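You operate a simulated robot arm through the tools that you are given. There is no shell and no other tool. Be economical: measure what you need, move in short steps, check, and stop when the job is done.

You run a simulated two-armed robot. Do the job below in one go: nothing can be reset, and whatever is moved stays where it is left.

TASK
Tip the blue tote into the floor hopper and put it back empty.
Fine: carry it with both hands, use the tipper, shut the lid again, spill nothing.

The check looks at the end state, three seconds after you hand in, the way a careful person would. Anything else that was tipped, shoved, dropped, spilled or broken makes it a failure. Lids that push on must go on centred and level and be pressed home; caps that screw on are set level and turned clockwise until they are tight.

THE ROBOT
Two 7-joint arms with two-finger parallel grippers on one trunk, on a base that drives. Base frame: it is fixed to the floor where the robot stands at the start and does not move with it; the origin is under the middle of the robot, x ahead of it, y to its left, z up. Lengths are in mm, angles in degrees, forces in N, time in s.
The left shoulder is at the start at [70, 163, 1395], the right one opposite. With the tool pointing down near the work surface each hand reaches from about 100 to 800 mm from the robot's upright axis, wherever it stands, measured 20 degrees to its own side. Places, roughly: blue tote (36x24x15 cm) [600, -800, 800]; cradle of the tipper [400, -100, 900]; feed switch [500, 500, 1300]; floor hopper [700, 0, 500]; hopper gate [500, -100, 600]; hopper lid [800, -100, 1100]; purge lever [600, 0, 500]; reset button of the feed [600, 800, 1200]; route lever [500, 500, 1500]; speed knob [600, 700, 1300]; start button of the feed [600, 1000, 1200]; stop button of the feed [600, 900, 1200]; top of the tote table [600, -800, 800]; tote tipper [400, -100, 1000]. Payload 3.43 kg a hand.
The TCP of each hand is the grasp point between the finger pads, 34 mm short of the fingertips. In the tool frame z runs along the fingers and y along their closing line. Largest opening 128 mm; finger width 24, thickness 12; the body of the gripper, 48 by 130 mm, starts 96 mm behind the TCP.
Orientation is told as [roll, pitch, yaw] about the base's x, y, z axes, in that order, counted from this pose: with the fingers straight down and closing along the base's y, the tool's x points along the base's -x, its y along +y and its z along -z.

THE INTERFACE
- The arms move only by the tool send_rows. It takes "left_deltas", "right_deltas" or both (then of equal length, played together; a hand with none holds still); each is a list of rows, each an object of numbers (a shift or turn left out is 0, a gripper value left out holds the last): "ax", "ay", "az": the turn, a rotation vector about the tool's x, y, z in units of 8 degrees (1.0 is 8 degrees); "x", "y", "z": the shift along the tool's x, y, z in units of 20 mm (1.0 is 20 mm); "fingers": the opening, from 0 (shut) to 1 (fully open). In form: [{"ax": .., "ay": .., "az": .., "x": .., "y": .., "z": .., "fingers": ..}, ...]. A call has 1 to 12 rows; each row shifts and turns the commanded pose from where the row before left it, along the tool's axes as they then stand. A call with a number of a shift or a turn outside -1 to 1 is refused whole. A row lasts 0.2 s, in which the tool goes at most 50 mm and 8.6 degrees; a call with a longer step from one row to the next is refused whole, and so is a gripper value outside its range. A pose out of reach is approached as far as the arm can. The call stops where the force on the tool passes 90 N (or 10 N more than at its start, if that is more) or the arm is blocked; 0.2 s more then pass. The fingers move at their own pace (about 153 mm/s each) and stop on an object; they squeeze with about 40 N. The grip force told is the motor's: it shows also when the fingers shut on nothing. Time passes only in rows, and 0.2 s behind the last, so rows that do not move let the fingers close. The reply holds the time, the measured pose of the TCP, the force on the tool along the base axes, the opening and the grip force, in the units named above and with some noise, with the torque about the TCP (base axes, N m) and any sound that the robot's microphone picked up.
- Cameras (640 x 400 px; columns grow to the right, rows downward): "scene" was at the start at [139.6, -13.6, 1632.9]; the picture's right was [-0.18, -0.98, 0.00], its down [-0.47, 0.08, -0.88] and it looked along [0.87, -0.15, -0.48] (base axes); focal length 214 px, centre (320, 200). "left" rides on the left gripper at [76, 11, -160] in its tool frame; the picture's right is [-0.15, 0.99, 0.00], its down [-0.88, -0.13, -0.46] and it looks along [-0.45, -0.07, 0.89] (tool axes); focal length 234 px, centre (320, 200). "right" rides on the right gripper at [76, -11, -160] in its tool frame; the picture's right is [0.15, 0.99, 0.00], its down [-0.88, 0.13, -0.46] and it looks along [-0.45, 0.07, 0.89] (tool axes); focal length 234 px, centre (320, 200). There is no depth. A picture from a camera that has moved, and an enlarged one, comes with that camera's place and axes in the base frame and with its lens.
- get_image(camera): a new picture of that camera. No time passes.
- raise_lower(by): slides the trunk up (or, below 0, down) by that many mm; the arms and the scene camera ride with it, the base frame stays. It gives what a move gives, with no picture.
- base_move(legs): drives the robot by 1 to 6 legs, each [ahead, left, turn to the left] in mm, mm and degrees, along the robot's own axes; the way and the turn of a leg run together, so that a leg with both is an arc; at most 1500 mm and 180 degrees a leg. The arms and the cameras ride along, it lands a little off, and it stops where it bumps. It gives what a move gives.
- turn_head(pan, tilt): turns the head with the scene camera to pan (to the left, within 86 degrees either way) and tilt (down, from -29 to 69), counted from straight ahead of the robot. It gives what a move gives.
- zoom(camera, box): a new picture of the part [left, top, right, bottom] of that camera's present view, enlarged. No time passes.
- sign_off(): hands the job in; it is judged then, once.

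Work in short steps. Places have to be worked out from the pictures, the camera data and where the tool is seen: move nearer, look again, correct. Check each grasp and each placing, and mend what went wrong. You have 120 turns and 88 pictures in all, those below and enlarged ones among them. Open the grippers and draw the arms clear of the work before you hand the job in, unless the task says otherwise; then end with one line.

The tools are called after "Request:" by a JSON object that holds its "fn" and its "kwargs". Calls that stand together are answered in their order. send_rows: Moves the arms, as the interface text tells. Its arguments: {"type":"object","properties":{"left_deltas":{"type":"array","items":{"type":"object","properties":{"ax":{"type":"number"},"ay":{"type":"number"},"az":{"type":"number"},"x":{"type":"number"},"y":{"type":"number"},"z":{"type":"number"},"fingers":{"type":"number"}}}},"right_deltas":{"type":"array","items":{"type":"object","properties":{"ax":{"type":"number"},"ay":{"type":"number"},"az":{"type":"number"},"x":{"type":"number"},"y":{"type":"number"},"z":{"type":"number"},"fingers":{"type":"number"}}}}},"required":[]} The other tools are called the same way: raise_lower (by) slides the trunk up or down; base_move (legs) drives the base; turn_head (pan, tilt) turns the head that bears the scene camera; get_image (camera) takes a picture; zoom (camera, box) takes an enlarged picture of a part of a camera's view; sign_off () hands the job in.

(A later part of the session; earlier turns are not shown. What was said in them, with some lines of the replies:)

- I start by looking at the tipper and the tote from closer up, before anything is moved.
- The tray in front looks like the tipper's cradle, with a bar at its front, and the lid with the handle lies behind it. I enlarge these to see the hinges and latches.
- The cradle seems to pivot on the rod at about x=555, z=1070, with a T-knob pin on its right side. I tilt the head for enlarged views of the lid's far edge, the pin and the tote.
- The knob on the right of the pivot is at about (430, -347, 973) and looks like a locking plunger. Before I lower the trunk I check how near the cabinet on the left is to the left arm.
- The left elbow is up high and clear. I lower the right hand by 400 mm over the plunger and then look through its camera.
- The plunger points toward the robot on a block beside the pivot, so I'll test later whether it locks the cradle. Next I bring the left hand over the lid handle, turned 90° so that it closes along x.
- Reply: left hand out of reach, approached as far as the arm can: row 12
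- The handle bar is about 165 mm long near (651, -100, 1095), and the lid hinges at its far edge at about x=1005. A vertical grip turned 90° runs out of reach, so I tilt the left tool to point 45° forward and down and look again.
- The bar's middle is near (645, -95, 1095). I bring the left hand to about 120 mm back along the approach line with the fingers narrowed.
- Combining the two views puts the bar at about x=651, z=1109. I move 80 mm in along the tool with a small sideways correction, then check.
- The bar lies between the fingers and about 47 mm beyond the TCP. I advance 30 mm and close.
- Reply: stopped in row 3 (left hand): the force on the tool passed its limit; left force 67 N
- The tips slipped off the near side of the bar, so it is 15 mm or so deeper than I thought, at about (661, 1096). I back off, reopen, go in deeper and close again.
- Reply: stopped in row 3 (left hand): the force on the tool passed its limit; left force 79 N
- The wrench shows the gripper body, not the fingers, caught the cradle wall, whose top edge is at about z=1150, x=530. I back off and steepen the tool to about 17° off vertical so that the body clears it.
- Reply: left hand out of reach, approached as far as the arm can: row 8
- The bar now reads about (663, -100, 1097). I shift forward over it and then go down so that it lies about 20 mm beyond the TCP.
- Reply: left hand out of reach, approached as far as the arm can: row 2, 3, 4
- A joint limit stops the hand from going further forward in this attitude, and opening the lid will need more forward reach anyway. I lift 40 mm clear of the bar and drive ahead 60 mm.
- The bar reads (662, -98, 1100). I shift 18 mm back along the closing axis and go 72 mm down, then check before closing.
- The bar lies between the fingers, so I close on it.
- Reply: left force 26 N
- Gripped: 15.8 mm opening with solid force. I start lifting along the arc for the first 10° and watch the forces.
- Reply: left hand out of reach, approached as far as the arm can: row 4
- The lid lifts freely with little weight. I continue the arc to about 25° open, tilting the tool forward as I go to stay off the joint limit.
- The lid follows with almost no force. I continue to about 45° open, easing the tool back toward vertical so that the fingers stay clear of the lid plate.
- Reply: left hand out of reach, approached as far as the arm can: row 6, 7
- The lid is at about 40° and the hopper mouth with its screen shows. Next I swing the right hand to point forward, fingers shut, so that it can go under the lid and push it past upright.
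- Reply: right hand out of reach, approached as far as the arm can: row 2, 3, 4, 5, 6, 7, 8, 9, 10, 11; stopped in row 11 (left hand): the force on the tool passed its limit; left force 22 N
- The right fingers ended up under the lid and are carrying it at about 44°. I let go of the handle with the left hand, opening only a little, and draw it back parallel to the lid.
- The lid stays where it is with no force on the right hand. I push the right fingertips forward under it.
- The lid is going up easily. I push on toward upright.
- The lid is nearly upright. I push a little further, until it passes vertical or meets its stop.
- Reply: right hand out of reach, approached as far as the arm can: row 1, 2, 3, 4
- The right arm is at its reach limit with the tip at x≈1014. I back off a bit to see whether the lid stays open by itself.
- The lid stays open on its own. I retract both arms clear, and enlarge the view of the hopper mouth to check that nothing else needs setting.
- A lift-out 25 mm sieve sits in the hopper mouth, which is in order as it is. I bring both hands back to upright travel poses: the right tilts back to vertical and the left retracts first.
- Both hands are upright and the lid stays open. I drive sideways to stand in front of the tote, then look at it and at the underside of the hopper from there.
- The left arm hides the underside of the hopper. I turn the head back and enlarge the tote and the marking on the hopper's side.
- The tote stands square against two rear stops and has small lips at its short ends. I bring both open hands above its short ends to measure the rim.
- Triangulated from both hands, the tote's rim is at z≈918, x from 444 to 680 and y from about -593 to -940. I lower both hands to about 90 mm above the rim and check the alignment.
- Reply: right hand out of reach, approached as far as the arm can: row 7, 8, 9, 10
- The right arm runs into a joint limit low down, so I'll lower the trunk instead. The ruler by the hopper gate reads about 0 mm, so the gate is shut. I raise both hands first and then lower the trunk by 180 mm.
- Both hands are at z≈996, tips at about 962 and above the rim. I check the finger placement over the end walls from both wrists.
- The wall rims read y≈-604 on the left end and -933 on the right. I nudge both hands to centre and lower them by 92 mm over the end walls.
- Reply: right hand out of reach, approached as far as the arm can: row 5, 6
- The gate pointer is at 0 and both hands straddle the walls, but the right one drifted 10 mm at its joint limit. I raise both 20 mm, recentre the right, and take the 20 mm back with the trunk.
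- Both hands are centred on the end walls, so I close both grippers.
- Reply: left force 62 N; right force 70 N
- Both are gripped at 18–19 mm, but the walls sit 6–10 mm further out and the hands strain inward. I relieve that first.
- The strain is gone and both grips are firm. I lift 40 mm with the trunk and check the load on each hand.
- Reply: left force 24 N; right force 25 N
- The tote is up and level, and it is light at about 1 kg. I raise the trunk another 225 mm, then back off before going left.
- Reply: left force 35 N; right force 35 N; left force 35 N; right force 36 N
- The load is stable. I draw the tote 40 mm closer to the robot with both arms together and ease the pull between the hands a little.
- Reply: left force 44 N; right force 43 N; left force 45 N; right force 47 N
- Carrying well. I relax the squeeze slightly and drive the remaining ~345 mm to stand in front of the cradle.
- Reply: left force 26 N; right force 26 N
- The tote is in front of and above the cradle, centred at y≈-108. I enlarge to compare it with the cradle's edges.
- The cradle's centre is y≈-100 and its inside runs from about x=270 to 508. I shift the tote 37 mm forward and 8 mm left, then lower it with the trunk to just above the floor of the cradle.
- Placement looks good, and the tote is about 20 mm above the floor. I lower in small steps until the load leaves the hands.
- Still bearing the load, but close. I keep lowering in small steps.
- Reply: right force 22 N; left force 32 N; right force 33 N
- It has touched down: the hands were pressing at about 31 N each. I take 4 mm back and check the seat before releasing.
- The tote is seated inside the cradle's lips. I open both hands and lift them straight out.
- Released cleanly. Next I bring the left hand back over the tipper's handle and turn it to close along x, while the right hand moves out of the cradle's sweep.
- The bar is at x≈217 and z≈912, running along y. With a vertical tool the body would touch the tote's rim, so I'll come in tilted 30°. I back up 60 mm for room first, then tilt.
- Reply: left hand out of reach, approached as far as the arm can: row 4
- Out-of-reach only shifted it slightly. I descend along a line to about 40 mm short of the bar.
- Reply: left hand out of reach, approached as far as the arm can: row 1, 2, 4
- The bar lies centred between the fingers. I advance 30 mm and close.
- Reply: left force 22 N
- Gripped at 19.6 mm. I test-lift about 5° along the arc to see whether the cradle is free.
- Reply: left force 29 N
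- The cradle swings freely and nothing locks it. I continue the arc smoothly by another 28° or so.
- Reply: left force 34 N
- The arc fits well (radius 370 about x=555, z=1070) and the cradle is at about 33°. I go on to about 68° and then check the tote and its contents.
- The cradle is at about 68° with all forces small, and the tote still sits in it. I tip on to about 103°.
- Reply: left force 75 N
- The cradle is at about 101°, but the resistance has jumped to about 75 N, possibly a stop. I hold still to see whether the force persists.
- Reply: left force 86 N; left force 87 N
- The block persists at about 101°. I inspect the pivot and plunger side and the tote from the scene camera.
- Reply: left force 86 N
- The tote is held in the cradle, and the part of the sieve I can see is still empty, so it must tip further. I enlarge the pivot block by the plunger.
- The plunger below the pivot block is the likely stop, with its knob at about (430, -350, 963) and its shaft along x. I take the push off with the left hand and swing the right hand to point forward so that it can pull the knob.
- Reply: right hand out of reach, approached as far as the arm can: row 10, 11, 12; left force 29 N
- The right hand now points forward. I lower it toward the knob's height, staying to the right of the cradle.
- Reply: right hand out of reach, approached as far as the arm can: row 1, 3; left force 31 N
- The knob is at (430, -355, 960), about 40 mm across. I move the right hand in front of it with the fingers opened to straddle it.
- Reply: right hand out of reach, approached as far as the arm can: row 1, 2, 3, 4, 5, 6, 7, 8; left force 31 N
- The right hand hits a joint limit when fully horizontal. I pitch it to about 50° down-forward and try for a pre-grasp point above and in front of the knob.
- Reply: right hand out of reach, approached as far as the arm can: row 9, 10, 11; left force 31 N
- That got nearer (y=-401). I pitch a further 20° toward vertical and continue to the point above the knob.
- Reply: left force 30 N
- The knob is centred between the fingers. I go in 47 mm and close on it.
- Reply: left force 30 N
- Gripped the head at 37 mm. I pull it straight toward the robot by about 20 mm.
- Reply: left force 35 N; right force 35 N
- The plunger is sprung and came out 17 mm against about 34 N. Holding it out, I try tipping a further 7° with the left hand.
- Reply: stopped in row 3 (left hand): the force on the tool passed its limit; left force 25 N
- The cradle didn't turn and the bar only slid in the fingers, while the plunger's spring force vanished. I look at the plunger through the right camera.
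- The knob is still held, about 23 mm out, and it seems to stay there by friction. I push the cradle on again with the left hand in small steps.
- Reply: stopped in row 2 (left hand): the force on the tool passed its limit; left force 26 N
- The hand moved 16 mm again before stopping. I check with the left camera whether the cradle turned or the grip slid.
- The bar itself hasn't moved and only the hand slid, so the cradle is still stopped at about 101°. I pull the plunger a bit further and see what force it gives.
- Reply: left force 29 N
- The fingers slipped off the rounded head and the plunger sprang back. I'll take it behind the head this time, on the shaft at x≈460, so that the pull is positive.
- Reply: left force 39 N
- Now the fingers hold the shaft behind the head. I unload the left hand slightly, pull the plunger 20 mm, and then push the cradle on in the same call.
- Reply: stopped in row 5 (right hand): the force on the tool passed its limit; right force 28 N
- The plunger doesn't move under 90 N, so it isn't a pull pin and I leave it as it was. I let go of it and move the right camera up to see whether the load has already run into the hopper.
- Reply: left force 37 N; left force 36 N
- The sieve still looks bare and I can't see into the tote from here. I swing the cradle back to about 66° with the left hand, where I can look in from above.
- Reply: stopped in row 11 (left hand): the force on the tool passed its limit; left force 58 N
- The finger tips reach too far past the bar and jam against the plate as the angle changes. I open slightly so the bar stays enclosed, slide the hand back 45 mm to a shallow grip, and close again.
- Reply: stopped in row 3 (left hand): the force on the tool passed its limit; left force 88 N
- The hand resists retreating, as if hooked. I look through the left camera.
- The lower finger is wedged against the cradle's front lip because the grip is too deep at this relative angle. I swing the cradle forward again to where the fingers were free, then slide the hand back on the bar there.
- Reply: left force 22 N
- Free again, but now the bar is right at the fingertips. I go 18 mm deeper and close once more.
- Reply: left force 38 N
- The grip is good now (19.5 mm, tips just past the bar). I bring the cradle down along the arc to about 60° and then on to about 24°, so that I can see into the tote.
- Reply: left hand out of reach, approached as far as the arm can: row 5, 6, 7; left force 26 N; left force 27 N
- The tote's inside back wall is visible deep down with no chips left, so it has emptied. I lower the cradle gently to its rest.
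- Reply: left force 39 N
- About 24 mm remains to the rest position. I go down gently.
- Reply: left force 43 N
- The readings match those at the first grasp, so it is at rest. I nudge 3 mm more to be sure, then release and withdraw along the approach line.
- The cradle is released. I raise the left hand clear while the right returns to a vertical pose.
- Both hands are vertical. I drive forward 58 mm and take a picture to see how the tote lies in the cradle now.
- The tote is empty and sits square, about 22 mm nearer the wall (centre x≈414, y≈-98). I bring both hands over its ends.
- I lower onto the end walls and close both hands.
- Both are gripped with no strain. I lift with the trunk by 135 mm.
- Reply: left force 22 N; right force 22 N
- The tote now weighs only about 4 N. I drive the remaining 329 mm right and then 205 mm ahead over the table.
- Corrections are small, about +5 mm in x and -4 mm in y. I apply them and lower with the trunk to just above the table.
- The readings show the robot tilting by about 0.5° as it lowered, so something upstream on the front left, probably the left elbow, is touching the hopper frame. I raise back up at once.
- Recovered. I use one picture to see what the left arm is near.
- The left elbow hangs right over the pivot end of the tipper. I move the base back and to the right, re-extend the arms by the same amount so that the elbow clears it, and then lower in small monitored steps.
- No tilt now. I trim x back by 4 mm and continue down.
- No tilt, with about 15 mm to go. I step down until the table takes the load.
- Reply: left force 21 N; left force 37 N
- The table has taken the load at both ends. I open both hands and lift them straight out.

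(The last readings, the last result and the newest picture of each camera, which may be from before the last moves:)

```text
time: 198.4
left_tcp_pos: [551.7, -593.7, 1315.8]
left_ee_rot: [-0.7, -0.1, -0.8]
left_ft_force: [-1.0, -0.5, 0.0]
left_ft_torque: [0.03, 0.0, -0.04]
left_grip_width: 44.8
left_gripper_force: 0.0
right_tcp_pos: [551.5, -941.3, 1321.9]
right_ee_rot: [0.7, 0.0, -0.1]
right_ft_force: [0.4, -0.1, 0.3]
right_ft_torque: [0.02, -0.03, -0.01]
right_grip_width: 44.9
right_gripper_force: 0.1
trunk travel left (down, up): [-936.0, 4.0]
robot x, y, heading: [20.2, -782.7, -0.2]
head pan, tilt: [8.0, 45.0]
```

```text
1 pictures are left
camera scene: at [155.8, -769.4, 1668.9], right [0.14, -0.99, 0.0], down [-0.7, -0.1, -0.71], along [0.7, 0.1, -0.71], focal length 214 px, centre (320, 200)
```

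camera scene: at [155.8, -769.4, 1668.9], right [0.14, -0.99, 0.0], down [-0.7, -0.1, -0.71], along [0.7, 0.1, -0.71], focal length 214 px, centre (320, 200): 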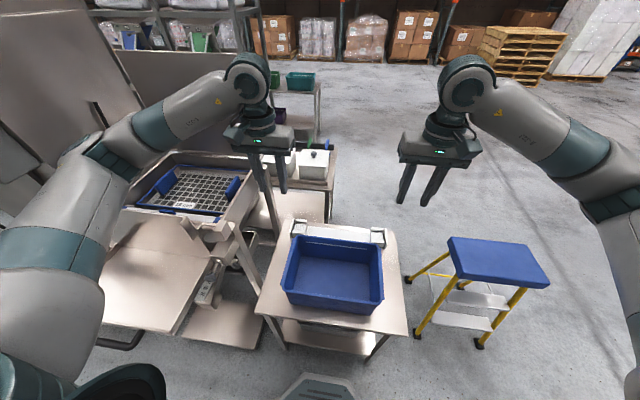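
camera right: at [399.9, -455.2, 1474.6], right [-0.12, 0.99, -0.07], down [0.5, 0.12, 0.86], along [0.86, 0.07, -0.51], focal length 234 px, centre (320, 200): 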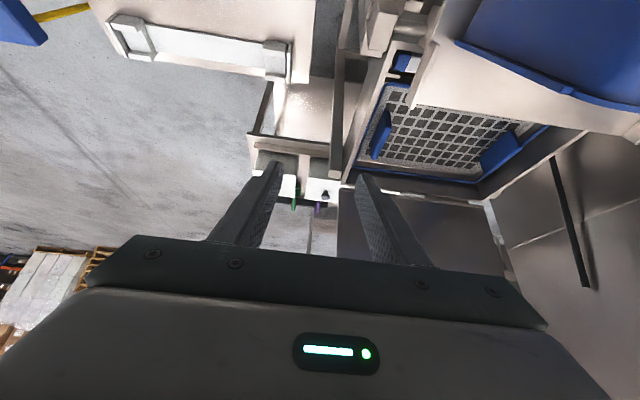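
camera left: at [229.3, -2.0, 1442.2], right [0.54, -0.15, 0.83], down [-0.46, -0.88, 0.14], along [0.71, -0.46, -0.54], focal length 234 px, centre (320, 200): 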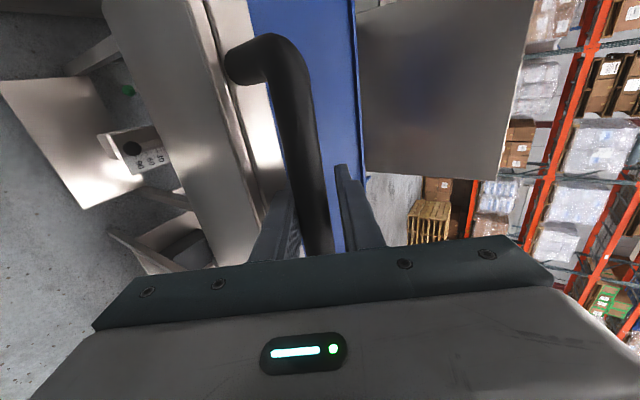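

The tote is back at its stops, empty, and the floor is clean. Only the lid is left. From earlier views its right edge is at y≈-346 and its hinge at x≈1005, z≈1060. I draw the left hand back and drive to stand right of the hopper's middle so that the right hand can catch that edge.

Request:
{"fn": "send_rows", "kwargs": {"left_deltas": [{"x": 0.9, "z": -0.4}, {"x": 0.9, "z": -0.4}, {"x": 0.9, "z": -0.4}, {"x": 0.9, "z": -0.4}, {"x": 0.9, "z": -0.4}, {"x": 0.9, "z": -0.4}, {"x": 0.9, "z": -0.4}, {"x": 0.9, "z": -0.4}]}}

Request:
{"fn": "base_move", "kwargs": {"legs": [[0, 480, 0], [55, 0, 0]]}}

Request:
{"fn": "send_rows", "kwargs": {"right_deltas": [{"ay": -0.9375, "y": -0.2}, {"ay": -0.9375, "y": -0.2}, {"ay": -0.9375, "y": -0.2}, {"ay": -0.9375, "y": -0.2}, {"ay": -0.9375, "y": -0.2}, {"ay": -0.9375}, {"ay": -0.9375}, {"ay": -0.9375}, {"ay": -0.9375}, {"ay": -0.9375}, {"ay": -0.9375}, {"ay": -0.9375}]}}

```text
time: 200.2
left_tcp_pos: [406.5, -591.6, 1380.7]
left_ee_rot: [-0.6, -0.2, -0.7]
left_ft_force: [-0.7, 1.1, -0.3]
left_ft_torque: [0.01, 0.0, -0.03]
left_grip_width: 44.8
left_gripper_force: 0.1
right_tcp_pos: [551.6, -941.1, 1323.6]
right_ee_rot: [0.9, 0.1, -0.1]
right_ft_force: [0.5, -0.6, 0.4]
right_ft_torque: [0.01, -0.05, 0.0]
right_grip_width: 44.8
right_gripper_force: 0.1
trunk travel left (down, up): [-936.0, 4.0]
robot x, y, heading: [26.7, -787.8, 0.4]
head pan, tilt: [8.0, 45.0]
```

```text
time: 203.8
left_tcp_pos: [464.0, -116.6, 1376.7]
left_ee_rot: [-0.6, 0.1, -1.2]
left_ft_force: [1.3, -0.2, -0.8]
left_ft_torque: [-0.03, 0.11, 0.02]
left_grip_width: 44.8
left_gripper_force: 0.1
right_tcp_pos: [605.9, -468.2, 1317.8]
right_ee_rot: [0.8, 0.4, -0.6]
right_ft_force: [1.1, 0.1, -1.0]
right_ft_torque: [-0.02, 0.08, 0.01]
right_grip_width: 44.8
right_gripper_force: 0.1
trunk travel left (down, up): [-936.0, 4.0]
robot x, y, heading: [74.7, -305.5, -0.7]
head pan, tilt: [8.0, 45.0]
stopped in leg 2: the robot was blocked; the commanded pose is now the measured one
```

```text
time: 206.4
left_tcp_pos: [459.2, -117.6, 1379.9]
left_ee_rot: [-0.7, -0.1, -1.3]
left_ft_force: [-0.3, 0.2, -0.6]
left_ft_torque: [-0.04, -0.01, -0.02]
left_grip_width: 45.0
left_gripper_force: 0.0
right_tcp_pos: [660.5, -471.1, 1324.2]
right_ee_rot: [2.0, -66.5, -2.1]
right_ft_force: [-1.2, 0.3, 0.4]
right_ft_torque: [-0.03, 0.03, 0.0]
right_grip_width: 44.8
right_gripper_force: 0.1
right hand out of reach, approached as far as the arm can: row 6, 7, 8, 9, 10, 11, 12
trunk travel left (down, up): [-936.0, 4.0]
robot x, y, heading: [72.8, -307.8, -0.3]
head pan, tilt: [8.0, 45.0]
```

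The base bumped lightly at x≈75, so I back off 15 mm to clear it. Then I turn the right tool 45° to the left, fingers opened wide, to straddle the lid's right edge.

Request:
{"fn": "base_move", "kwargs": {"legs": [[-15, 0, 0]]}}

Request:
{"fn": "send_rows", "kwargs": {"right_deltas": [{"ax": -0.9375, "fingers": 0.75}, {"ax": -0.9375}, {"ax": -0.9375}, {"ax": -0.9375}, {"ax": -0.9375}, {"ax": -0.9375}, {}]}}

Request:
{"fn": "send_rows", "kwargs": {"right_deltas": [{"x": -0.6, "y": -0.644, "z": 0.915}, {"x": -0.6, "y": -0.644, "z": 0.915}, {"x": -0.6, "y": -0.644, "z": 0.915}, {"x": -0.6, "y": -0.644, "z": 0.915}, {"x": -0.6, "y": -0.644, "z": 0.915}, {"x": -0.6, "y": -0.644, "z": 0.915}, {"x": -0.6, "y": -0.644, "z": 0.915}, {"x": -0.6, "y": -0.644, "z": 0.915}, {"x": -0.6, "y": -0.644, "z": 0.915}, {"x": -0.6, "y": -0.644, "z": 0.915}]}}

```text
time: 207.2
left_tcp_pos: [449.4, -117.5, 1377.9]
left_ee_rot: [-0.6, 0.0, -1.2]
left_ft_force: [0.3, 0.6, 0.7]
left_ft_torque: [-0.01, 0.07, -0.03]
left_grip_width: 45.0
left_gripper_force: 0.1
right_tcp_pos: [650.1, -471.4, 1320.4]
right_ee_rot: [1.9, -66.2, -2.2]
right_ft_force: [0.1, 1.6, 0.2]
right_ft_torque: [-0.01, 0.0, 0.0]
right_grip_width: 45.0
right_gripper_force: 0.1
trunk travel left (down, up): [-936.0, 4.0]
robot x, y, heading: [62.6, -305.0, -0.5]
head pan, tilt: [8.0, 45.0]
```

```text
time: 208.8
left_tcp_pos: [443.2, -116.9, 1378.9]
left_ee_rot: [-0.6, -0.1, -1.2]
left_ft_force: [-0.1, 0.1, -0.3]
left_ft_torque: [0.0, -0.02, 0.02]
left_grip_width: 44.7
left_gripper_force: 0.1
right_tcp_pos: [648.5, -471.3, 1323.1]
right_ee_rot: [46.9, -66.5, -2.2]
right_ft_force: [-0.4, -0.3, 0.6]
right_ft_torque: [0.02, 0.01, -0.01]
right_grip_width: 96.1
right_gripper_force: 0.1
right hand out of reach, approached as far as the arm can: row 1
trunk travel left (down, up): [-936.0, 4.0]
robot x, y, heading: [59.0, -302.7, -0.5]
head pan, tilt: [8.0, 45.0]
```

```text
time: 211.0
left_tcp_pos: [445.0, -114.8, 1378.9]
left_ee_rot: [-0.7, 0.0, -1.2]
left_ft_force: [-0.5, 0.4, 0.6]
left_ft_torque: [-0.07, 0.03, 0.03]
left_grip_width: 45.0
left_gripper_force: 0.0
right_tcp_pos: [896.1, -414.6, 1340.7]
right_ee_rot: [47.9, -66.5, -5.4]
right_ft_force: [-0.5, 0.5, -0.7]
right_ft_torque: [0.01, -0.05, -0.01]
right_grip_width: 96.2
right_gripper_force: 0.0
right hand out of reach, approached as far as the arm can: row 10
trunk travel left (down, up): [-936.0, 4.0]
robot x, y, heading: [59.1, -303.6, -0.6]
head pan, tilt: [8.0, 45.0]
```

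Reach runs out at x≈896 from this stance. If I turn the base 45° left, the right shoulder comes about 95 mm further forward. I retract the right hand first and then turn and shift the base.

Request:
{"fn": "send_rows", "kwargs": {"right_deltas": [{"x": 0.6, "y": 0.644, "z": -0.915}, {"x": 0.6, "y": 0.644, "z": -0.915}, {"x": 0.6, "y": 0.644, "z": -0.915}, {"x": 0.6, "y": 0.644, "z": -0.915}, {"x": 0.6, "y": 0.644, "z": -0.915}, {"x": 0.6, "y": 0.644, "z": -0.915}, {"x": 0.6, "y": 0.644, "z": -0.915}, {"x": 0.6, "y": 0.644, "z": -0.915}, {"x": 0.6, "y": 0.644, "z": -0.915}, {"x": 0.6, "y": 0.644, "z": -0.915}]}}

Request:
{"fn": "base_move", "kwargs": {"legs": [[-40, 0, 0], [0, 0, 45], [-57, -114, 0]]}}

```text
time: 213.2
left_tcp_pos: [443.7, -117.8, 1380.5]
left_ee_rot: [-0.6, -0.1, -1.2]
left_ft_force: [-0.1, 0.3, -0.5]
left_ft_torque: [-0.02, -0.04, -0.02]
left_grip_width: 44.9
left_gripper_force: 0.1
right_tcp_pos: [648.4, -472.8, 1325.0]
right_ee_rot: [47.0, -66.6, -2.3]
right_ft_force: [-0.1, -0.2, -0.6]
right_ft_torque: [-0.02, 0.02, 0.01]
right_grip_width: 95.9
right_gripper_force: 0.0
trunk travel left (down, up): [-936.0, 4.0]
robot x, y, heading: [58.9, -300.8, -0.4]
head pan, tilt: [8.0, 45.0]
```

```text
time: 217.0
left_tcp_pos: [196.0, -19.2, 1378.0]
left_ee_rot: [-0.8, -0.1, 44.1]
left_ft_force: [-0.9, -0.1, -0.1]
left_ft_torque: [-0.03, 0.0, 0.0]
left_grip_width: 44.7
left_gripper_force: 0.1
right_tcp_pos: [591.6, -123.8, 1323.0]
right_ee_rot: [46.8, -66.4, 43.3]
right_ft_force: [-0.3, 0.1, -0.1]
right_ft_torque: [-0.02, -0.01, -0.03]
right_grip_width: 96.1
right_gripper_force: 0.1
trunk travel left (down, up): [-936.0, 4.0]
robot x, y, heading: [63.8, -421.6, 44.5]
head pan, tilt: [8.0, 45.0]
```

The base is at (64, -422) heading 44.5°. I turn the right tool back so that it points about 20° left of straight ahead and move it out past the lid's right edge.

Request:
{"fn": "send_rows", "kwargs": {"right_deltas": [{"ax": 0.93}, {"ax": 0.93}, {"ax": 0.93}, {"ax": 0.93}, {"ax": 0.93}, {"ax": 0.93}, {"ax": 0.93}, {"ax": 0.93}, {"ax": 0.93}, {"fingers": 1.0}]}}

Request:
{"fn": "send_rows", "kwargs": {"right_deltas": [{"x": -0.27, "y": -0.955, "z": 0.357}, {"x": -0.27, "y": -0.955, "z": 0.357}, {"x": -0.27, "y": -0.955, "z": 0.357}, {"x": -0.27, "y": -0.955, "z": 0.357}, {"x": -0.27, "y": -0.955, "z": 0.357}, {"x": -0.27, "y": -0.955, "z": 0.357}, {"x": -0.27, "y": -0.955, "z": 0.357}, {"x": -0.27, "y": -0.955, "z": 0.357}, {"x": -0.27, "y": -0.955, "z": 0.357}, {"x": -0.27, "y": -0.955, "z": 0.357}, {"x": -0.27, "y": -0.955, "z": 0.357}]}}

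Request:
{"fn": "send_rows", "kwargs": {"right_deltas": [{"x": -0.27, "y": -0.955, "z": 0.357}, {"x": -0.27, "y": -0.955, "z": 0.357}, {"x": -0.27, "y": -0.955, "z": 0.357}, {"x": -0.27, "y": -0.955, "z": 0.357}, {"x": -0.27, "y": -0.955, "z": 0.357}, {"x": -0.27, "y": -0.955, "z": 0.357}, {"x": -0.27, "y": -0.955, "z": 0.357}, {"x": -0.27, "y": -0.955, "z": 0.357}, {"x": -0.27, "y": -0.955, "z": 0.357}, {"x": -0.27, "y": -0.955, "z": 0.357}, {"x": -0.27, "y": -0.955, "z": 0.357}]}}

```text
time: 219.2
left_tcp_pos: [198.5, -23.1, 1378.4]
left_ee_rot: [-0.5, 0.0, 44.1]
left_ft_force: [0.7, -0.5, 0.9]
left_ft_torque: [0.01, 0.02, 0.04]
left_grip_width: 44.7
left_gripper_force: 0.1
right_tcp_pos: [594.7, -126.6, 1324.1]
right_ee_rot: [-19.9, -66.5, 42.9]
right_ft_force: [-0.7, -0.2, 0.1]
right_ft_torque: [0.0, 0.02, -0.02]
right_grip_width: 128.0
right_gripper_force: 0.0
right hand out of reach, approached as far as the arm can: row 5
trunk travel left (down, up): [-936.0, 4.0]
robot x, y, heading: [61.7, -424.3, 44.6]
head pan, tilt: [8.0, 45.0]
```

```text
time: 221.6
left_tcp_pos: [197.3, -23.2, 1378.5]
left_ee_rot: [-0.7, -0.1, 44.1]
left_ft_force: [-0.1, 0.3, 0.6]
left_ft_torque: [0.05, -0.01, 0.01]
left_grip_width: 44.9
left_gripper_force: 0.1
right_tcp_pos: [766.4, -273.2, 1379.0]
right_ee_rot: [-19.8, -66.5, 43.0]
right_ft_force: [-0.7, 0.3, -0.3]
right_ft_torque: [0.02, 0.01, 0.01]
right_grip_width: 127.9
right_gripper_force: 0.1
trunk travel left (down, up): [-936.0, 4.0]
robot x, y, heading: [61.5, -431.6, 44.7]
head pan, tilt: [8.0, 45.0]
```

```text
time: 224.0
left_tcp_pos: [196.1, -22.4, 1380.1]
left_ee_rot: [-0.6, -0.1, 44.0]
left_ft_force: [-0.2, 0.6, -0.1]
left_ft_torque: [-0.02, 0.01, 0.04]
left_grip_width: 44.7
left_gripper_force: 0.1
right_tcp_pos: [935.2, -419.4, 1431.1]
right_ee_rot: [-20.0, -66.5, 42.9]
right_ft_force: [0.3, -0.8, -0.3]
right_ft_torque: [0.0, 0.02, 0.02]
right_grip_width: 127.8
right_gripper_force: 0.1
trunk travel left (down, up): [-936.0, 4.0]
robot x, y, heading: [62.0, -428.1, 44.8]
head pan, tilt: [8.0, 45.0]
```

Reach is fine from here. I add 25° of yaw, move to where one finger is in front of the lid and the other beyond its edge, then slide left so that the edge enters between them.

Request:
{"fn": "send_rows", "kwargs": {"right_deltas": [{"ax": -0.78}, {"ax": -0.78}, {"ax": -0.78}, {"ax": -0.78}, {"x": -0.39, "y": -0.04, "z": 0.9}, {"x": -0.39, "y": -0.04, "z": 0.9}, {"x": -0.39, "y": -0.04, "z": 0.9}, {"x": -0.39, "y": -0.04, "z": 0.9}, {"x": -0.39, "y": -0.04, "z": 0.9}]}}

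Request:
{"fn": "send_rows", "kwargs": {"right_deltas": [{"x": -0.21, "y": 0.51, "z": 0.5}, {"x": -0.21, "y": 0.51, "z": 0.5}, {"x": -0.21, "y": 0.51, "z": 0.5}, {}]}}

```text
time: 226.0
left_tcp_pos: [197.4, -21.3, 1379.3]
left_ee_rot: [-0.6, 0.0, 44.1]
left_ft_force: [-0.3, 0.5, 0.6]
left_ft_torque: [-0.06, 0.0, -0.03]
left_grip_width: 44.7
left_gripper_force: 0.0
right_tcp_pos: [1006.9, -349.2, 1430.0]
right_ee_rot: [5.1, -66.4, 42.9]
right_ft_force: [0.4, 0.0, -0.1]
right_ft_torque: [-0.02, 0.01, 0.01]
right_grip_width: 127.8
right_gripper_force: 0.1
trunk travel left (down, up): [-936.0, 4.0]
robot x, y, heading: [61.7, -426.0, 44.9]
head pan, tilt: [8.0, 45.0]
```

```text
time: 227.0
left_tcp_pos: [196.5, -22.7, 1379.5]
left_ee_rot: [-0.7, -0.1, 44.0]
left_ft_force: [-0.3, -0.5, 0.4]
left_ft_torque: [0.07, 0.0, 0.01]
left_grip_width: 44.8
left_gripper_force: 0.0
right_tcp_pos: [1004.1, -303.8, 1433.4]
right_ee_rot: [4.8, -66.5, 43.0]
right_ft_force: [-0.1, -0.3, -0.5]
right_ft_torque: [0.0, -0.02, 0.0]
right_grip_width: 128.2
right_gripper_force: 0.0
trunk travel left (down, up): [-936.0, 4.0]
robot x, y, heading: [61.5, -426.4, 44.5]
head pan, tilt: [8.0, 45.0]
```

No contact yet, as planned. I close the fingers to see whether the lid's edge is between them.

Request:
{"fn": "send_rows", "kwargs": {"right_deltas": [{"fingers": 0.4}, {}, {"fingers": 0.15}, {}, {}]}}

```text
time: 228.2
left_tcp_pos: [196.9, -24.7, 1380.7]
left_ee_rot: [-0.4, -0.2, 44.1]
left_ft_force: [0.1, 0.4, -0.3]
left_ft_torque: [-0.02, 0.0, -0.03]
left_grip_width: 44.9
left_gripper_force: 0.0
right_tcp_pos: [1004.7, -310.1, 1431.8]
right_ee_rot: [5.1, -66.6, 42.8]
right_ft_force: [1.8, -17.3, 0.6]
right_ft_torque: [-1.19, -0.14, 3.35]
right_grip_width: 62.3
right_gripper_force: 45.1
trunk travel left (down, up): [-936.0, 4.0]
robot x, y, heading: [58.4, -427.2, 44.9]
head pan, tilt: [8.0, 45.0]
```

The fingers stopped at 62 mm on the lid's edge, so it is caught between them. I open fully to keep it loosely trapped and sweep the hand along the closing arc.

Request:
{"fn": "send_rows", "kwargs": {"right_deltas": [{"x": 0.299, "y": 0.704, "z": -0.592, "fingers": 0.8}, {"x": 0.344, "y": 0.701, "z": -0.57}, {"x": 0.389, "y": 0.696, "z": -0.546}, {"x": 0.432, "y": 0.689, "z": -0.521}, {"x": 0.475, "y": 0.681, "z": -0.495}, {"x": 0.516, "y": 0.67, "z": -0.467}, {"x": 0.556, "y": 0.658, "z": -0.438}, {"x": 0.594, "y": 0.644, "z": -0.408}]}}

```text
time: 230.0
left_tcp_pos: [196.4, -22.9, 1380.0]
left_ee_rot: [-0.5, -0.1, 44.1]
left_ft_force: [0.2, -0.7, -0.2]
left_ft_torque: [-0.05, -0.02, -0.02]
left_grip_width: 44.6
left_gripper_force: 0.1
right_tcp_pos: [854.6, -308.4, 1401.6]
right_ee_rot: [5.0, -66.4, 43.0]
right_ft_force: [0.2, -0.8, 0.7]
right_ft_torque: [-0.01, 0.01, 0.0]
right_grip_width: 102.8
right_gripper_force: 0.5
trunk travel left (down, up): [-936.0, 4.0]
robot x, y, heading: [62.5, -428.0, 44.9]
head pan, tilt: [8.0, 45.0]
```

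I check by closing the fingers again that the lid is still between them.

Request:
{"fn": "send_rows", "kwargs": {"right_deltas": [{"fingers": 0.4}, {}, {"fingers": 0.1}, {}, {}]}}

```text
time: 231.2
left_tcp_pos: [197.5, -24.9, 1379.9]
left_ee_rot: [-0.5, -0.2, 44.1]
left_ft_force: [0.1, -0.7, 0.2]
left_ft_torque: [-0.02, 0.0, -0.02]
left_grip_width: 44.8
left_gripper_force: 0.1
right_tcp_pos: [855.7, -312.5, 1400.6]
right_ee_rot: [4.9, -66.5, 43.0]
right_ft_force: [1.3, -14.6, -3.7]
right_ft_torque: [-2.37, -0.4, 3.76]
right_grip_width: 63.3
right_gripper_force: 45.1
trunk travel left (down, up): [-936.0, 4.0]
robot x, y, heading: [62.3, -428.1, 44.8]
head pan, tilt: [8.0, 45.0]
```

Still trapped and following. I continue the arc down to roughly 30–35°.

Request:
{"fn": "send_rows", "kwargs": {"right_deltas": [{"x": 0.631, "y": 0.628, "z": -0.376, "fingers": 0.8}, {"x": 0.665, "y": 0.61, "z": -0.344}, {"x": 0.699, "y": 0.592, "z": -0.311}, {"x": 0.73, "y": 0.571, "z": -0.277}, {"x": 0.759, "y": 0.548, "z": -0.242}, {"x": 0.785, "y": 0.524, "z": -0.206}, {"x": 0.81, "y": 0.499, "z": -0.17}, {"x": 0.833, "y": 0.472, "z": -0.133}, {"x": 0.853, "y": 0.444, "z": -0.096}, {"x": 0.871, "y": 0.415, "z": -0.06}, {"x": 0.887, "y": 0.384, "z": -0.022}, {"x": 0.9, "y": 0.353, "z": 0.016}]}}

Request:
{"fn": "send_rows", "kwargs": {"right_deltas": [{"fingers": 0.4}, {}, {"fingers": 0.1}, {}, {}]}}

```text
time: 233.8
left_tcp_pos: [197.2, -21.5, 1379.6]
left_ee_rot: [-0.6, -0.1, 44.1]
left_ft_force: [0.7, -0.2, 0.3]
left_ft_torque: [0.02, -0.01, -0.04]
left_grip_width: 44.8
left_gripper_force: 0.0
right_tcp_pos: [699.3, -302.7, 1243.8]
right_ee_rot: [5.0, -66.5, 43.1]
right_ft_force: [-1.8, -2.2, -1.5]
right_ft_torque: [0.03, -0.08, 0.14]
right_grip_width: 102.4
right_gripper_force: 0.1
right hand out of reach, approached as far as the arm can: row 10, 11, 12
trunk travel left (down, up): [-936.0, 4.0]
robot x, y, heading: [63.7, -430.3, 45.1]
head pan, tilt: [8.0, 45.0]
```

```text
time: 235.0
left_tcp_pos: [196.4, -21.6, 1379.6]
left_ee_rot: [-0.6, -0.1, 44.1]
left_ft_force: [-0.7, 0.3, 0.0]
left_ft_torque: [-0.04, -0.01, -0.01]
left_grip_width: 44.8
left_gripper_force: 0.1
right_tcp_pos: [700.0, -302.7, 1249.2]
right_ee_rot: [3.1, -67.1, 44.7]
right_ft_force: [15.1, 2.1, 19.5]
right_ft_torque: [-0.44, -8.37, 0.75]
right_grip_width: 87.0
right_gripper_force: 39.9
trunk travel left (down, up): [-936.0, 4.0]
robot x, y, heading: [59.5, -427.7, 44.9]
head pan, tilt: [8.0, 45.0]
```

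The lid is still caught, now at roughly 30°. I open, slide the hand out past the edge, lift it, and turn it upright for pressing the lid down from above.

Request:
{"fn": "send_rows", "kwargs": {"right_deltas": [{"fingers": 0.9}, {}, {"x": 0.25, "y": -0.62, "z": -0.6}, {"x": 0.25, "y": -0.62, "z": -0.6}, {"x": 0.25, "y": -0.62, "z": -0.6}, {"x": 0.25, "y": -0.62, "z": -0.6}, {"x": 0.25, "y": -0.62, "z": -0.6}, {"x": 0.25, "y": -0.62, "z": -0.6}]}}

Request:
{"fn": "send_rows", "kwargs": {"right_deltas": [{"x": -0.9, "z": -0.4}, {"x": -0.9, "z": -0.4}, {"x": -0.9, "z": -0.4}, {"x": -0.9, "z": -0.4}, {"x": -0.9, "z": -0.4}, {"x": -0.9, "z": -0.4}, {"x": -0.9, "z": -0.4}, {"x": -0.9, "z": -0.4, "fingers": 0}]}}

Request:
{"fn": "send_rows", "kwargs": {"right_deltas": [{"ay": 0.92}, {"ay": 0.92}, {"ay": 0.92}, {"ay": 0.92}, {"ay": 0.92}, {"ay": 0.92}, {"ay": 0.92}, {"ay": 0.92}, {"ay": 0.92}, {}]}}

```text
time: 236.8
left_tcp_pos: [196.0, -22.8, 1379.9]
left_ee_rot: [-0.6, -0.1, 44.1]
left_ft_force: [-0.2, -0.1, 0.4]
left_ft_torque: [0.04, -0.03, -0.02]
left_grip_width: 44.7
left_gripper_force: 0.0
right_tcp_pos: [708.9, -408.3, 1241.8]
right_ee_rot: [5.0, -66.6, 43.0]
right_ft_force: [-0.4, 0.0, 0.5]
right_ft_torque: [0.0, 0.01, 0.0]
right_grip_width: 115.4
right_gripper_force: 0.0
right hand out of reach, approached as far as the arm can: row 3, 4
trunk travel left (down, up): [-936.0, 4.0]
robot x, y, heading: [63.4, -430.3, 44.8]
head pan, tilt: [8.0, 45.0]
```

```text
time: 238.6
left_tcp_pos: [195.9, -21.8, 1379.3]
left_ee_rot: [-0.7, -0.2, 44.1]
left_ft_force: [-0.1, -1.3, -0.1]
left_ft_torque: [-0.01, -0.02, 0.01]
left_grip_width: 44.9
left_gripper_force: 0.0
right_tcp_pos: [732.3, -414.5, 1395.7]
right_ee_rot: [5.0, -66.5, 43.1]
right_ft_force: [-0.8, 0.2, -0.4]
right_ft_torque: [0.03, -0.02, 0.01]
right_grip_width: 0.2
right_gripper_force: 4.8
right hand out of reach, approached as far as the arm can: row 1, 2, 3, 5
trunk travel left (down, up): [-936.0, 4.0]
robot x, y, heading: [58.9, -427.1, 45.0]
head pan, tilt: [8.0, 45.0]
```

```text
time: 240.8
left_tcp_pos: [196.3, -22.1, 1379.3]
left_ee_rot: [-0.5, -0.1, 44.1]
left_ft_force: [0.1, -0.7, -0.8]
left_ft_torque: [-0.01, 0.03, 0.0]
left_grip_width: 44.8
left_gripper_force: 0.1
right_tcp_pos: [731.3, -415.5, 1394.1]
right_ee_rot: [2.0, -0.2, 47.6]
right_ft_force: [0.3, 0.9, 0.5]
right_ft_torque: [0.02, -0.03, 0.01]
right_grip_width: 0.0
right_gripper_force: 32.5
trunk travel left (down, up): [-936.0, 4.0]
robot x, y, heading: [59.6, -429.9, 45.0]
head pan, tilt: [8.0, 45.0]
```

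The hand is upright with the fingers shut. I move over the lid's front right part, clear of its handle, and press straight down.

Request:
{"fn": "send_rows", "kwargs": {"right_deltas": [{"x": -0.667, "y": 0.91}, {"x": -0.667, "y": 0.91}, {"x": -0.667, "y": 0.91}, {"x": -0.667, "y": 0.91}, {"x": -0.667, "y": 0.91}, {"x": -0.667, "y": 0.91}, {"x": -0.667, "y": 0.91}]}}

Request:
{"fn": "send_rows", "kwargs": {"right_deltas": [{"z": 0.9}, {"z": 0.9}, {"z": 0.9}, {"z": 0.9}, {"z": 0.9}, {"z": 0.9}, {"z": 0.9}, {"z": 0.9}, {"z": 0.9}, {"z": 0.9}, {"z": 0.9}]}}

```text
time: 241.9
left_tcp_pos: [202.1, -34.0, 1381.5]
left_ee_rot: [-0.4, -0.3, 43.3]
left_ft_force: [0.3, 1.2, -0.8]
left_ft_torque: [-0.13, -0.04, -0.04]
left_grip_width: 44.7
left_gripper_force: 0.1
right_tcp_pos: [713.7, -360.5, 1388.3]
right_ee_rot: [-0.1, 2.9, 46.1]
right_ft_force: [3.7, -85.8, -3.0]
right_ft_torque: [-2.03, -0.14, 0.0]
right_grip_width: 0.0
right_gripper_force: 33.1
trunk travel left (down, up): [-936.0, 4.0]
robot x, y, heading: [61.8, -428.2, 43.7]
head pan, tilt: [8.0, 45.0]
stopped in row 5 (right hand): the force on the tool passed its limit (the readings are from after the stop); the commanded pose is now the measured one
```

```text
time: 242.6
left_tcp_pos: [195.9, -32.9, 1382.0]
left_ee_rot: [-0.7, -0.5, 43.3]
left_ft_force: [1.5, 0.8, -0.6]
left_ft_torque: [-0.09, 0.12, 0.0]
left_grip_width: 44.9
left_gripper_force: 0.1
right_tcp_pos: [697.1, -359.9, 1354.7]
right_ee_rot: [0.3, 3.9, 46.7]
right_ft_force: [-42.3, -54.2, 33.0]
right_ft_torque: [-0.89, 1.15, 0.68]
right_grip_width: 0.0
right_gripper_force: 32.9
trunk travel left (down, up): [-936.0, 4.0]
robot x, y, heading: [58.2, -431.7, 44.0]
head pan, tilt: [8.0, 45.0]
stopped in row 3 (right hand): the force on the tool passed its limit (the readings are from after the stop); the commanded pose is now the measured one
```

The fingers met the lid's edge from the side, so the lid is still at about 45°. I withdraw to the right, rise, and come over it further back and higher.

Request:
{"fn": "send_rows", "kwargs": {"right_deltas": [{"x": 0.74, "y": -0.67}, {"x": 0.74, "y": -0.67}, {"x": 0.74, "y": -0.67}, {"z": -1}, {"z": -1}, {"z": -1}, {"z": -1}, {"z": -1}, {"z": -1}]}}

Request:
{"fn": "send_rows", "kwargs": {"right_deltas": [{"x": -0.904, "y": 0.196}, {"x": -0.904, "y": 0.196}, {"x": -0.904, "y": 0.196}, {"x": -0.904, "y": 0.196}, {"x": -0.904, "y": 0.196}, {"x": -0.904, "y": 0.196}, {"x": -0.904, "y": 0.196}, {"x": -0.904, "y": 0.196}, {"x": -0.904, "y": 0.196}, {"x": -0.904, "y": 0.196}]}}

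```text
time: 244.6
left_tcp_pos: [198.6, -26.5, 1379.3]
left_ee_rot: [-0.6, -0.1, 43.5]
left_ft_force: [0.4, 0.0, 0.2]
left_ft_torque: [-0.02, 0.01, -0.01]
left_grip_width: 44.9
left_gripper_force: 0.0
right_tcp_pos: [711.4, -403.5, 1473.3]
right_ee_rot: [0.5, 3.0, 46.8]
right_ft_force: [-0.7, -0.6, 0.3]
right_ft_torque: [-0.02, 0.03, -0.01]
right_grip_width: 0.0
right_gripper_force: 33.1
trunk travel left (down, up): [-936.0, 4.0]
robot x, y, heading: [59.4, -429.0, 43.9]
head pan, tilt: [8.0, 45.0]
```

```text
time: 246.8
left_tcp_pos: [199.7, -25.4, 1378.8]
left_ee_rot: [-0.6, -0.1, 43.4]
left_ft_force: [-0.1, -0.5, 0.2]
left_ft_torque: [-0.01, 0.03, -0.02]
left_grip_width: 44.8
left_gripper_force: 0.0
right_tcp_pos: [807.9, -241.6, 1464.0]
right_ee_rot: [0.5, 3.1, 46.7]
right_ft_force: [-0.3, 0.0, 0.2]
right_ft_torque: [-0.05, -0.03, -0.02]
right_grip_width: 0.1
right_gripper_force: 32.7
trunk travel left (down, up): [-936.0, 4.0]
robot x, y, heading: [59.6, -428.0, 44.1]
head pan, tilt: [8.0, 45.0]
```

The hand is now above the lid's top face. I press straight down.

Request:
{"fn": "send_rows", "kwargs": {"right_deltas": [{"z": 0.9}, {"z": 0.9}, {"z": 0.9}, {"z": 0.9}, {"z": 0.9}, {"z": 0.9}, {"z": 0.9}, {"z": 0.9}, {"z": 0.9}, {"z": 0.9}, {"z": 0.9}]}}

Request:
{"fn": "send_rows", "kwargs": {"right_deltas": [{"z": 0.6}, {"z": 0.6}, {"z": 0.6}, {"z": 0.6}, {"z": 0.6}, {"z": 0.6}, {"z": 0.6}, {"z": 0.6}, {"z": 0.6}]}}

```text
time: 249.2
left_tcp_pos: [199.8, -26.0, 1380.1]
left_ee_rot: [-0.6, -0.1, 43.6]
left_ft_force: [-0.5, -0.7, 0.0]
left_ft_torque: [0.01, 0.04, -0.02]
left_grip_width: 44.7
left_gripper_force: 0.0
right_tcp_pos: [800.6, -250.1, 1266.3]
right_ee_rot: [0.4, 3.1, 46.8]
right_ft_force: [0.4, -0.2, -0.8]
right_ft_torque: [0.01, 0.0, -0.03]
right_grip_width: 0.2
right_gripper_force: 33.1
trunk travel left (down, up): [-936.0, 4.0]
robot x, y, heading: [57.0, -432.2, 43.9]
head pan, tilt: [8.0, 45.0]
```

```text
time: 251.2
left_tcp_pos: [201.3, -25.2, 1378.7]
left_ee_rot: [-0.6, -0.1, 43.4]
left_ft_force: [0.0, 0.2, 0.1]
left_ft_torque: [0.0, -0.02, 0.02]
left_grip_width: 44.4
left_gripper_force: 0.1
right_tcp_pos: [795.5, -255.2, 1158.6]
right_ee_rot: [0.4, 3.0, 46.8]
right_ft_force: [-1.4, -0.5, 1.4]
right_ft_torque: [0.02, 0.07, 0.02]
right_grip_width: 0.0
right_gripper_force: 33.2
trunk travel left (down, up): [-936.0, 4.0]
robot x, y, heading: [60.5, -427.4, 44.1]
head pan, tilt: [8.0, 45.0]
```

Almost no force, as the lid turns easily. I continue down until it seats.

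Request:
{"fn": "send_rows", "kwargs": {"right_deltas": [{"z": 0.5}, {"z": 0.5}, {"z": 0.5}, {"z": 0.5}, {"z": 0.5}, {"z": 0.4}, {"z": 0.4}, {"z": 0.4}]}}

```text
time: 253.0
left_tcp_pos: [200.7, -25.6, 1379.2]
left_ee_rot: [-0.5, -0.1, 43.4]
left_ft_force: [0.1, -0.7, 0.2]
left_ft_torque: [0.01, 0.02, 0.02]
left_grip_width: 44.8
left_gripper_force: 0.1
right_tcp_pos: [784.9, -268.3, 1098.4]
right_ee_rot: [0.5, 2.8, 46.8]
right_ft_force: [-0.5, -0.2, -0.8]
right_ft_torque: [-0.01, -0.03, 0.0]
right_grip_width: 0.0
right_gripper_force: 33.2
right hand out of reach, approached as far as the arm can: row 5, 6, 7, 8
trunk travel left (down, up): [-936.0, 4.0]
robot x, y, heading: [57.7, -430.7, 44.1]
head pan, tilt: [8.0, 45.0]
```

The arm is at its lower limit. I use the trunk for the last millimetres, watching the force.

Request:
{"fn": "raise_lower", "kwargs": {"by": -15}}

Request:
{"fn": "raise_lower", "kwargs": {"by": -12}}

```text
time: 253.8
left_tcp_pos: [196.4, -29.2, 1368.2]
left_ee_rot: [-0.7, -0.4, 43.3]
left_ft_force: [-1.0, -0.7, 0.3]
left_ft_torque: [-0.05, -0.03, 0.01]
left_grip_width: 44.8
left_gripper_force: 0.0
right_tcp_pos: [784.4, -269.5, 1098.4]
right_ee_rot: [0.3, 1.8, 46.6]
right_ft_force: [-13.0, -12.4, 33.4]
right_ft_torque: [-0.3, 0.06, -0.13]
right_grip_width: 0.4
right_gripper_force: 33.0
trunk travel left (down, up): [-922.0, 18.0]
robot x, y, heading: [60.5, -426.7, 43.8]
head pan, tilt: [8.0, 45.0]
stopped: the force on the tool passed its limit (the readings are from after the stop); the commanded pose is now the measured one
```

```text
time: 254.5
left_tcp_pos: [192.8, -31.7, 1356.7]
left_ee_rot: [-0.8, -0.5, 43.1]
left_ft_force: [-0.4, 0.5, 0.4]
left_ft_torque: [0.03, 0.04, 0.01]
left_grip_width: 44.5
left_gripper_force: 0.1
right_tcp_pos: [786.9, -268.0, 1098.4]
right_ee_rot: [0.2, 0.8, 46.5]
right_ft_force: [-29.6, -20.6, 54.3]
right_ft_torque: [-0.32, 0.54, -0.13]
right_grip_width: 0.0
right_gripper_force: 32.5
trunk travel left (down, up): [-911.0, 29.0]
robot x, y, heading: [60.9, -432.1, 44.0]
head pan, tilt: [8.0, 45.0]
stopped: the force on the tool passed its limit (the readings are from after the stop); the commanded pose is now the measured one
```

It is hard-seated at z≈1064 with over 90 N of press, so the lid is shut. I raise off and draw the arm clear.

Request:
{"fn": "raise_lower", "kwargs": {"by": 29}}

Request:
{"fn": "send_rows", "kwargs": {"right_deltas": [{"z": -1}, {"z": -1}, {"z": -1}, {"z": -1}, {"z": -1}, {"z": -1}, {"z": -1}, {"z": -1}, {"z": -1}, {"z": -1}]}}

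Request:
{"fn": "send_rows", "kwargs": {"right_deltas": [{"x": 1, "z": -0.3}, {"x": 1, "z": -0.3}, {"x": 1, "z": -0.3}, {"x": 1, "z": -0.3}, {"x": 1, "z": -0.3}, {"x": 1, "z": -0.3}, {"x": 1, "z": -0.3}, {"x": 1, "z": -0.3}, {"x": 1, "z": -0.3, "fingers": 0.5}, {"x": 1, "z": -0.3}]}}

Request:
{"fn": "turn_head", "kwargs": {"pan": -40, "tilt": 38}}

Request:
{"fn": "get_image", "kwargs": {"camera": "scene"}}

```text
time: 255.2
left_tcp_pos: [196.4, -28.9, 1384.4]
left_ee_rot: [-0.8, -0.2, 43.4]
left_ft_force: [-0.8, -0.2, 0.4]
left_ft_torque: [0.06, -0.08, 0.0]
left_grip_width: 44.8
left_gripper_force: 0.0
right_tcp_pos: [791.7, -264.8, 1120.6]
right_ee_rot: [0.2, 0.7, 46.6]
right_ft_force: [-0.2, -0.5, 0.4]
right_ft_torque: [0.03, -0.07, 0.02]
right_grip_width: 0.2
right_gripper_force: 32.7
trunk travel left (down, up): [-940.0, 0.0]
robot x, y, heading: [57.3, -431.1, 44.0]
head pan, tilt: [8.0, 45.0]
```

```text
time: 257.4
left_tcp_pos: [201.1, -27.2, 1383.9]
left_ee_rot: [-0.6, -0.1, 43.3]
left_ft_force: [0.1, -0.3, 0.1]
left_ft_torque: [0.03, -0.01, -0.02]
left_grip_width: 44.8
left_gripper_force: 0.0
right_tcp_pos: [797.5, -261.3, 1318.7]
right_ee_rot: [0.4, 1.0, 46.6]
right_ft_force: [0.9, 0.2, 0.1]
right_ft_torque: [-0.01, 0.0, -0.01]
right_grip_width: 0.1
right_gripper_force: 32.5
trunk travel left (down, up): [-940.0, 0.0]
robot x, y, heading: [59.4, -431.8, 44.1]
head pan, tilt: [8.0, 45.0]
```

```text
time: 259.6
left_tcp_pos: [201.3, -28.3, 1383.3]
left_ee_rot: [-0.7, -0.2, 43.3]
left_ft_force: [0.6, 0.2, 0.0]
left_ft_torque: [0.02, -0.02, 0.0]
left_grip_width: 44.8
left_gripper_force: 0.0
right_tcp_pos: [663.3, -408.5, 1382.4]
right_ee_rot: [0.3, 1.1, 46.7]
right_ft_force: [-0.2, 0.2, -0.2]
right_ft_torque: [0.03, 0.0, -0.01]
right_grip_width: 64.1
right_gripper_force: 0.0
trunk travel left (down, up): [-940.0, 0.0]
robot x, y, heading: [61.4, -432.1, 43.6]
head pan, tilt: [8.0, 45.0]
```

```text
time: 260.8
left_tcp_pos: [202.2, -26.1, 1383.0]
left_ee_rot: [-0.6, 0.0, 43.4]
left_ft_force: [-0.2, 0.2, -0.8]
left_ft_torque: [-0.01, 0.01, 0.0]
left_grip_width: 45.0
left_gripper_force: 0.0
right_tcp_pos: [664.2, -407.5, 1380.9]
right_ee_rot: [0.3, 1.1, 46.6]
right_ft_force: [0.1, -0.3, 0.0]
right_ft_torque: [-0.02, -0.01, -0.02]
right_grip_width: 64.1
right_gripper_force: 0.1
trunk travel left (down, up): [-940.0, 0.0]
robot x, y, heading: [58.5, -428.4, 43.9]
head pan, tilt: [-40.0, 38.0]
```

```text
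0 pictures are left
camera scene: at [181.6, -387.3, 1683.1], right [0.07, -1.0, 0.0], down [-0.61, -0.04, -0.79], along [0.79, 0.06, -0.62], focal length 214 px, centre (320, 200)
```

scene: 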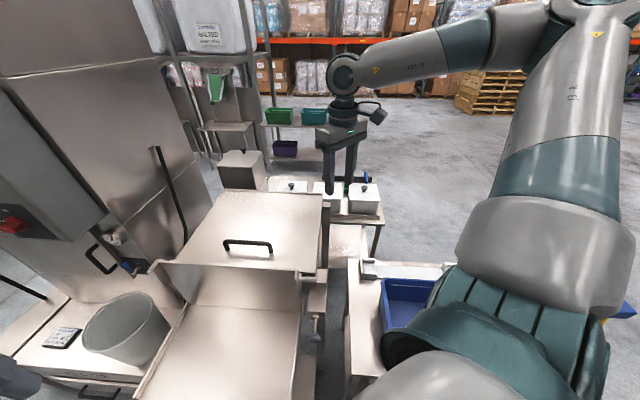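

The lid is shut flat, the cradle is at rest, the sieve and floor are clean, and the tote is back empty on its table. Both grippers are open and clear, so I draw the right hand in a little further and hand in.

Request:
{"fn": "send_rows", "kwargs": {"right_deltas": [{"x": 1, "z": -0.3}, {"x": 1, "z": -0.3}, {"x": 1, "z": -0.3}, {"x": 1, "z": -0.3}, {"x": 1}, {"x": 1}]}}

Request:
{"fn": "sign_off", "kwargs": {}}

```text
time: 262.2
left_tcp_pos: [201.6, -27.4, 1383.9]
left_ee_rot: [-0.5, -0.3, 43.3]
left_ft_force: [0.8, 0.5, 0.6]
left_ft_torque: [0.02, 0.01, 0.02]
left_grip_width: 44.7
left_gripper_force: 0.0
right_tcp_pos: [580.0, -495.1, 1407.8]
right_ee_rot: [0.4, 0.9, 46.7]
right_ft_force: [0.0, 0.5, 0.8]
right_ft_torque: [0.04, -0.01, 0.0]
right_grip_width: 64.0
right_gripper_force: 0.0
trunk travel left (down, up): [-940.0, 0.0]
robot x, y, heading: [60.4, -433.3, 43.9]
head pan, tilt: [-40.0, 38.0]
```

```text
The job is handed in.
```

The blue tote was tipped with the tipper (blocked at about 101°) and is back empty on its table with the lid shut and no spill seen, but I never saw chips in the hopper, and the robot lightly bumped something near the hopper base and, it seems, its frame.
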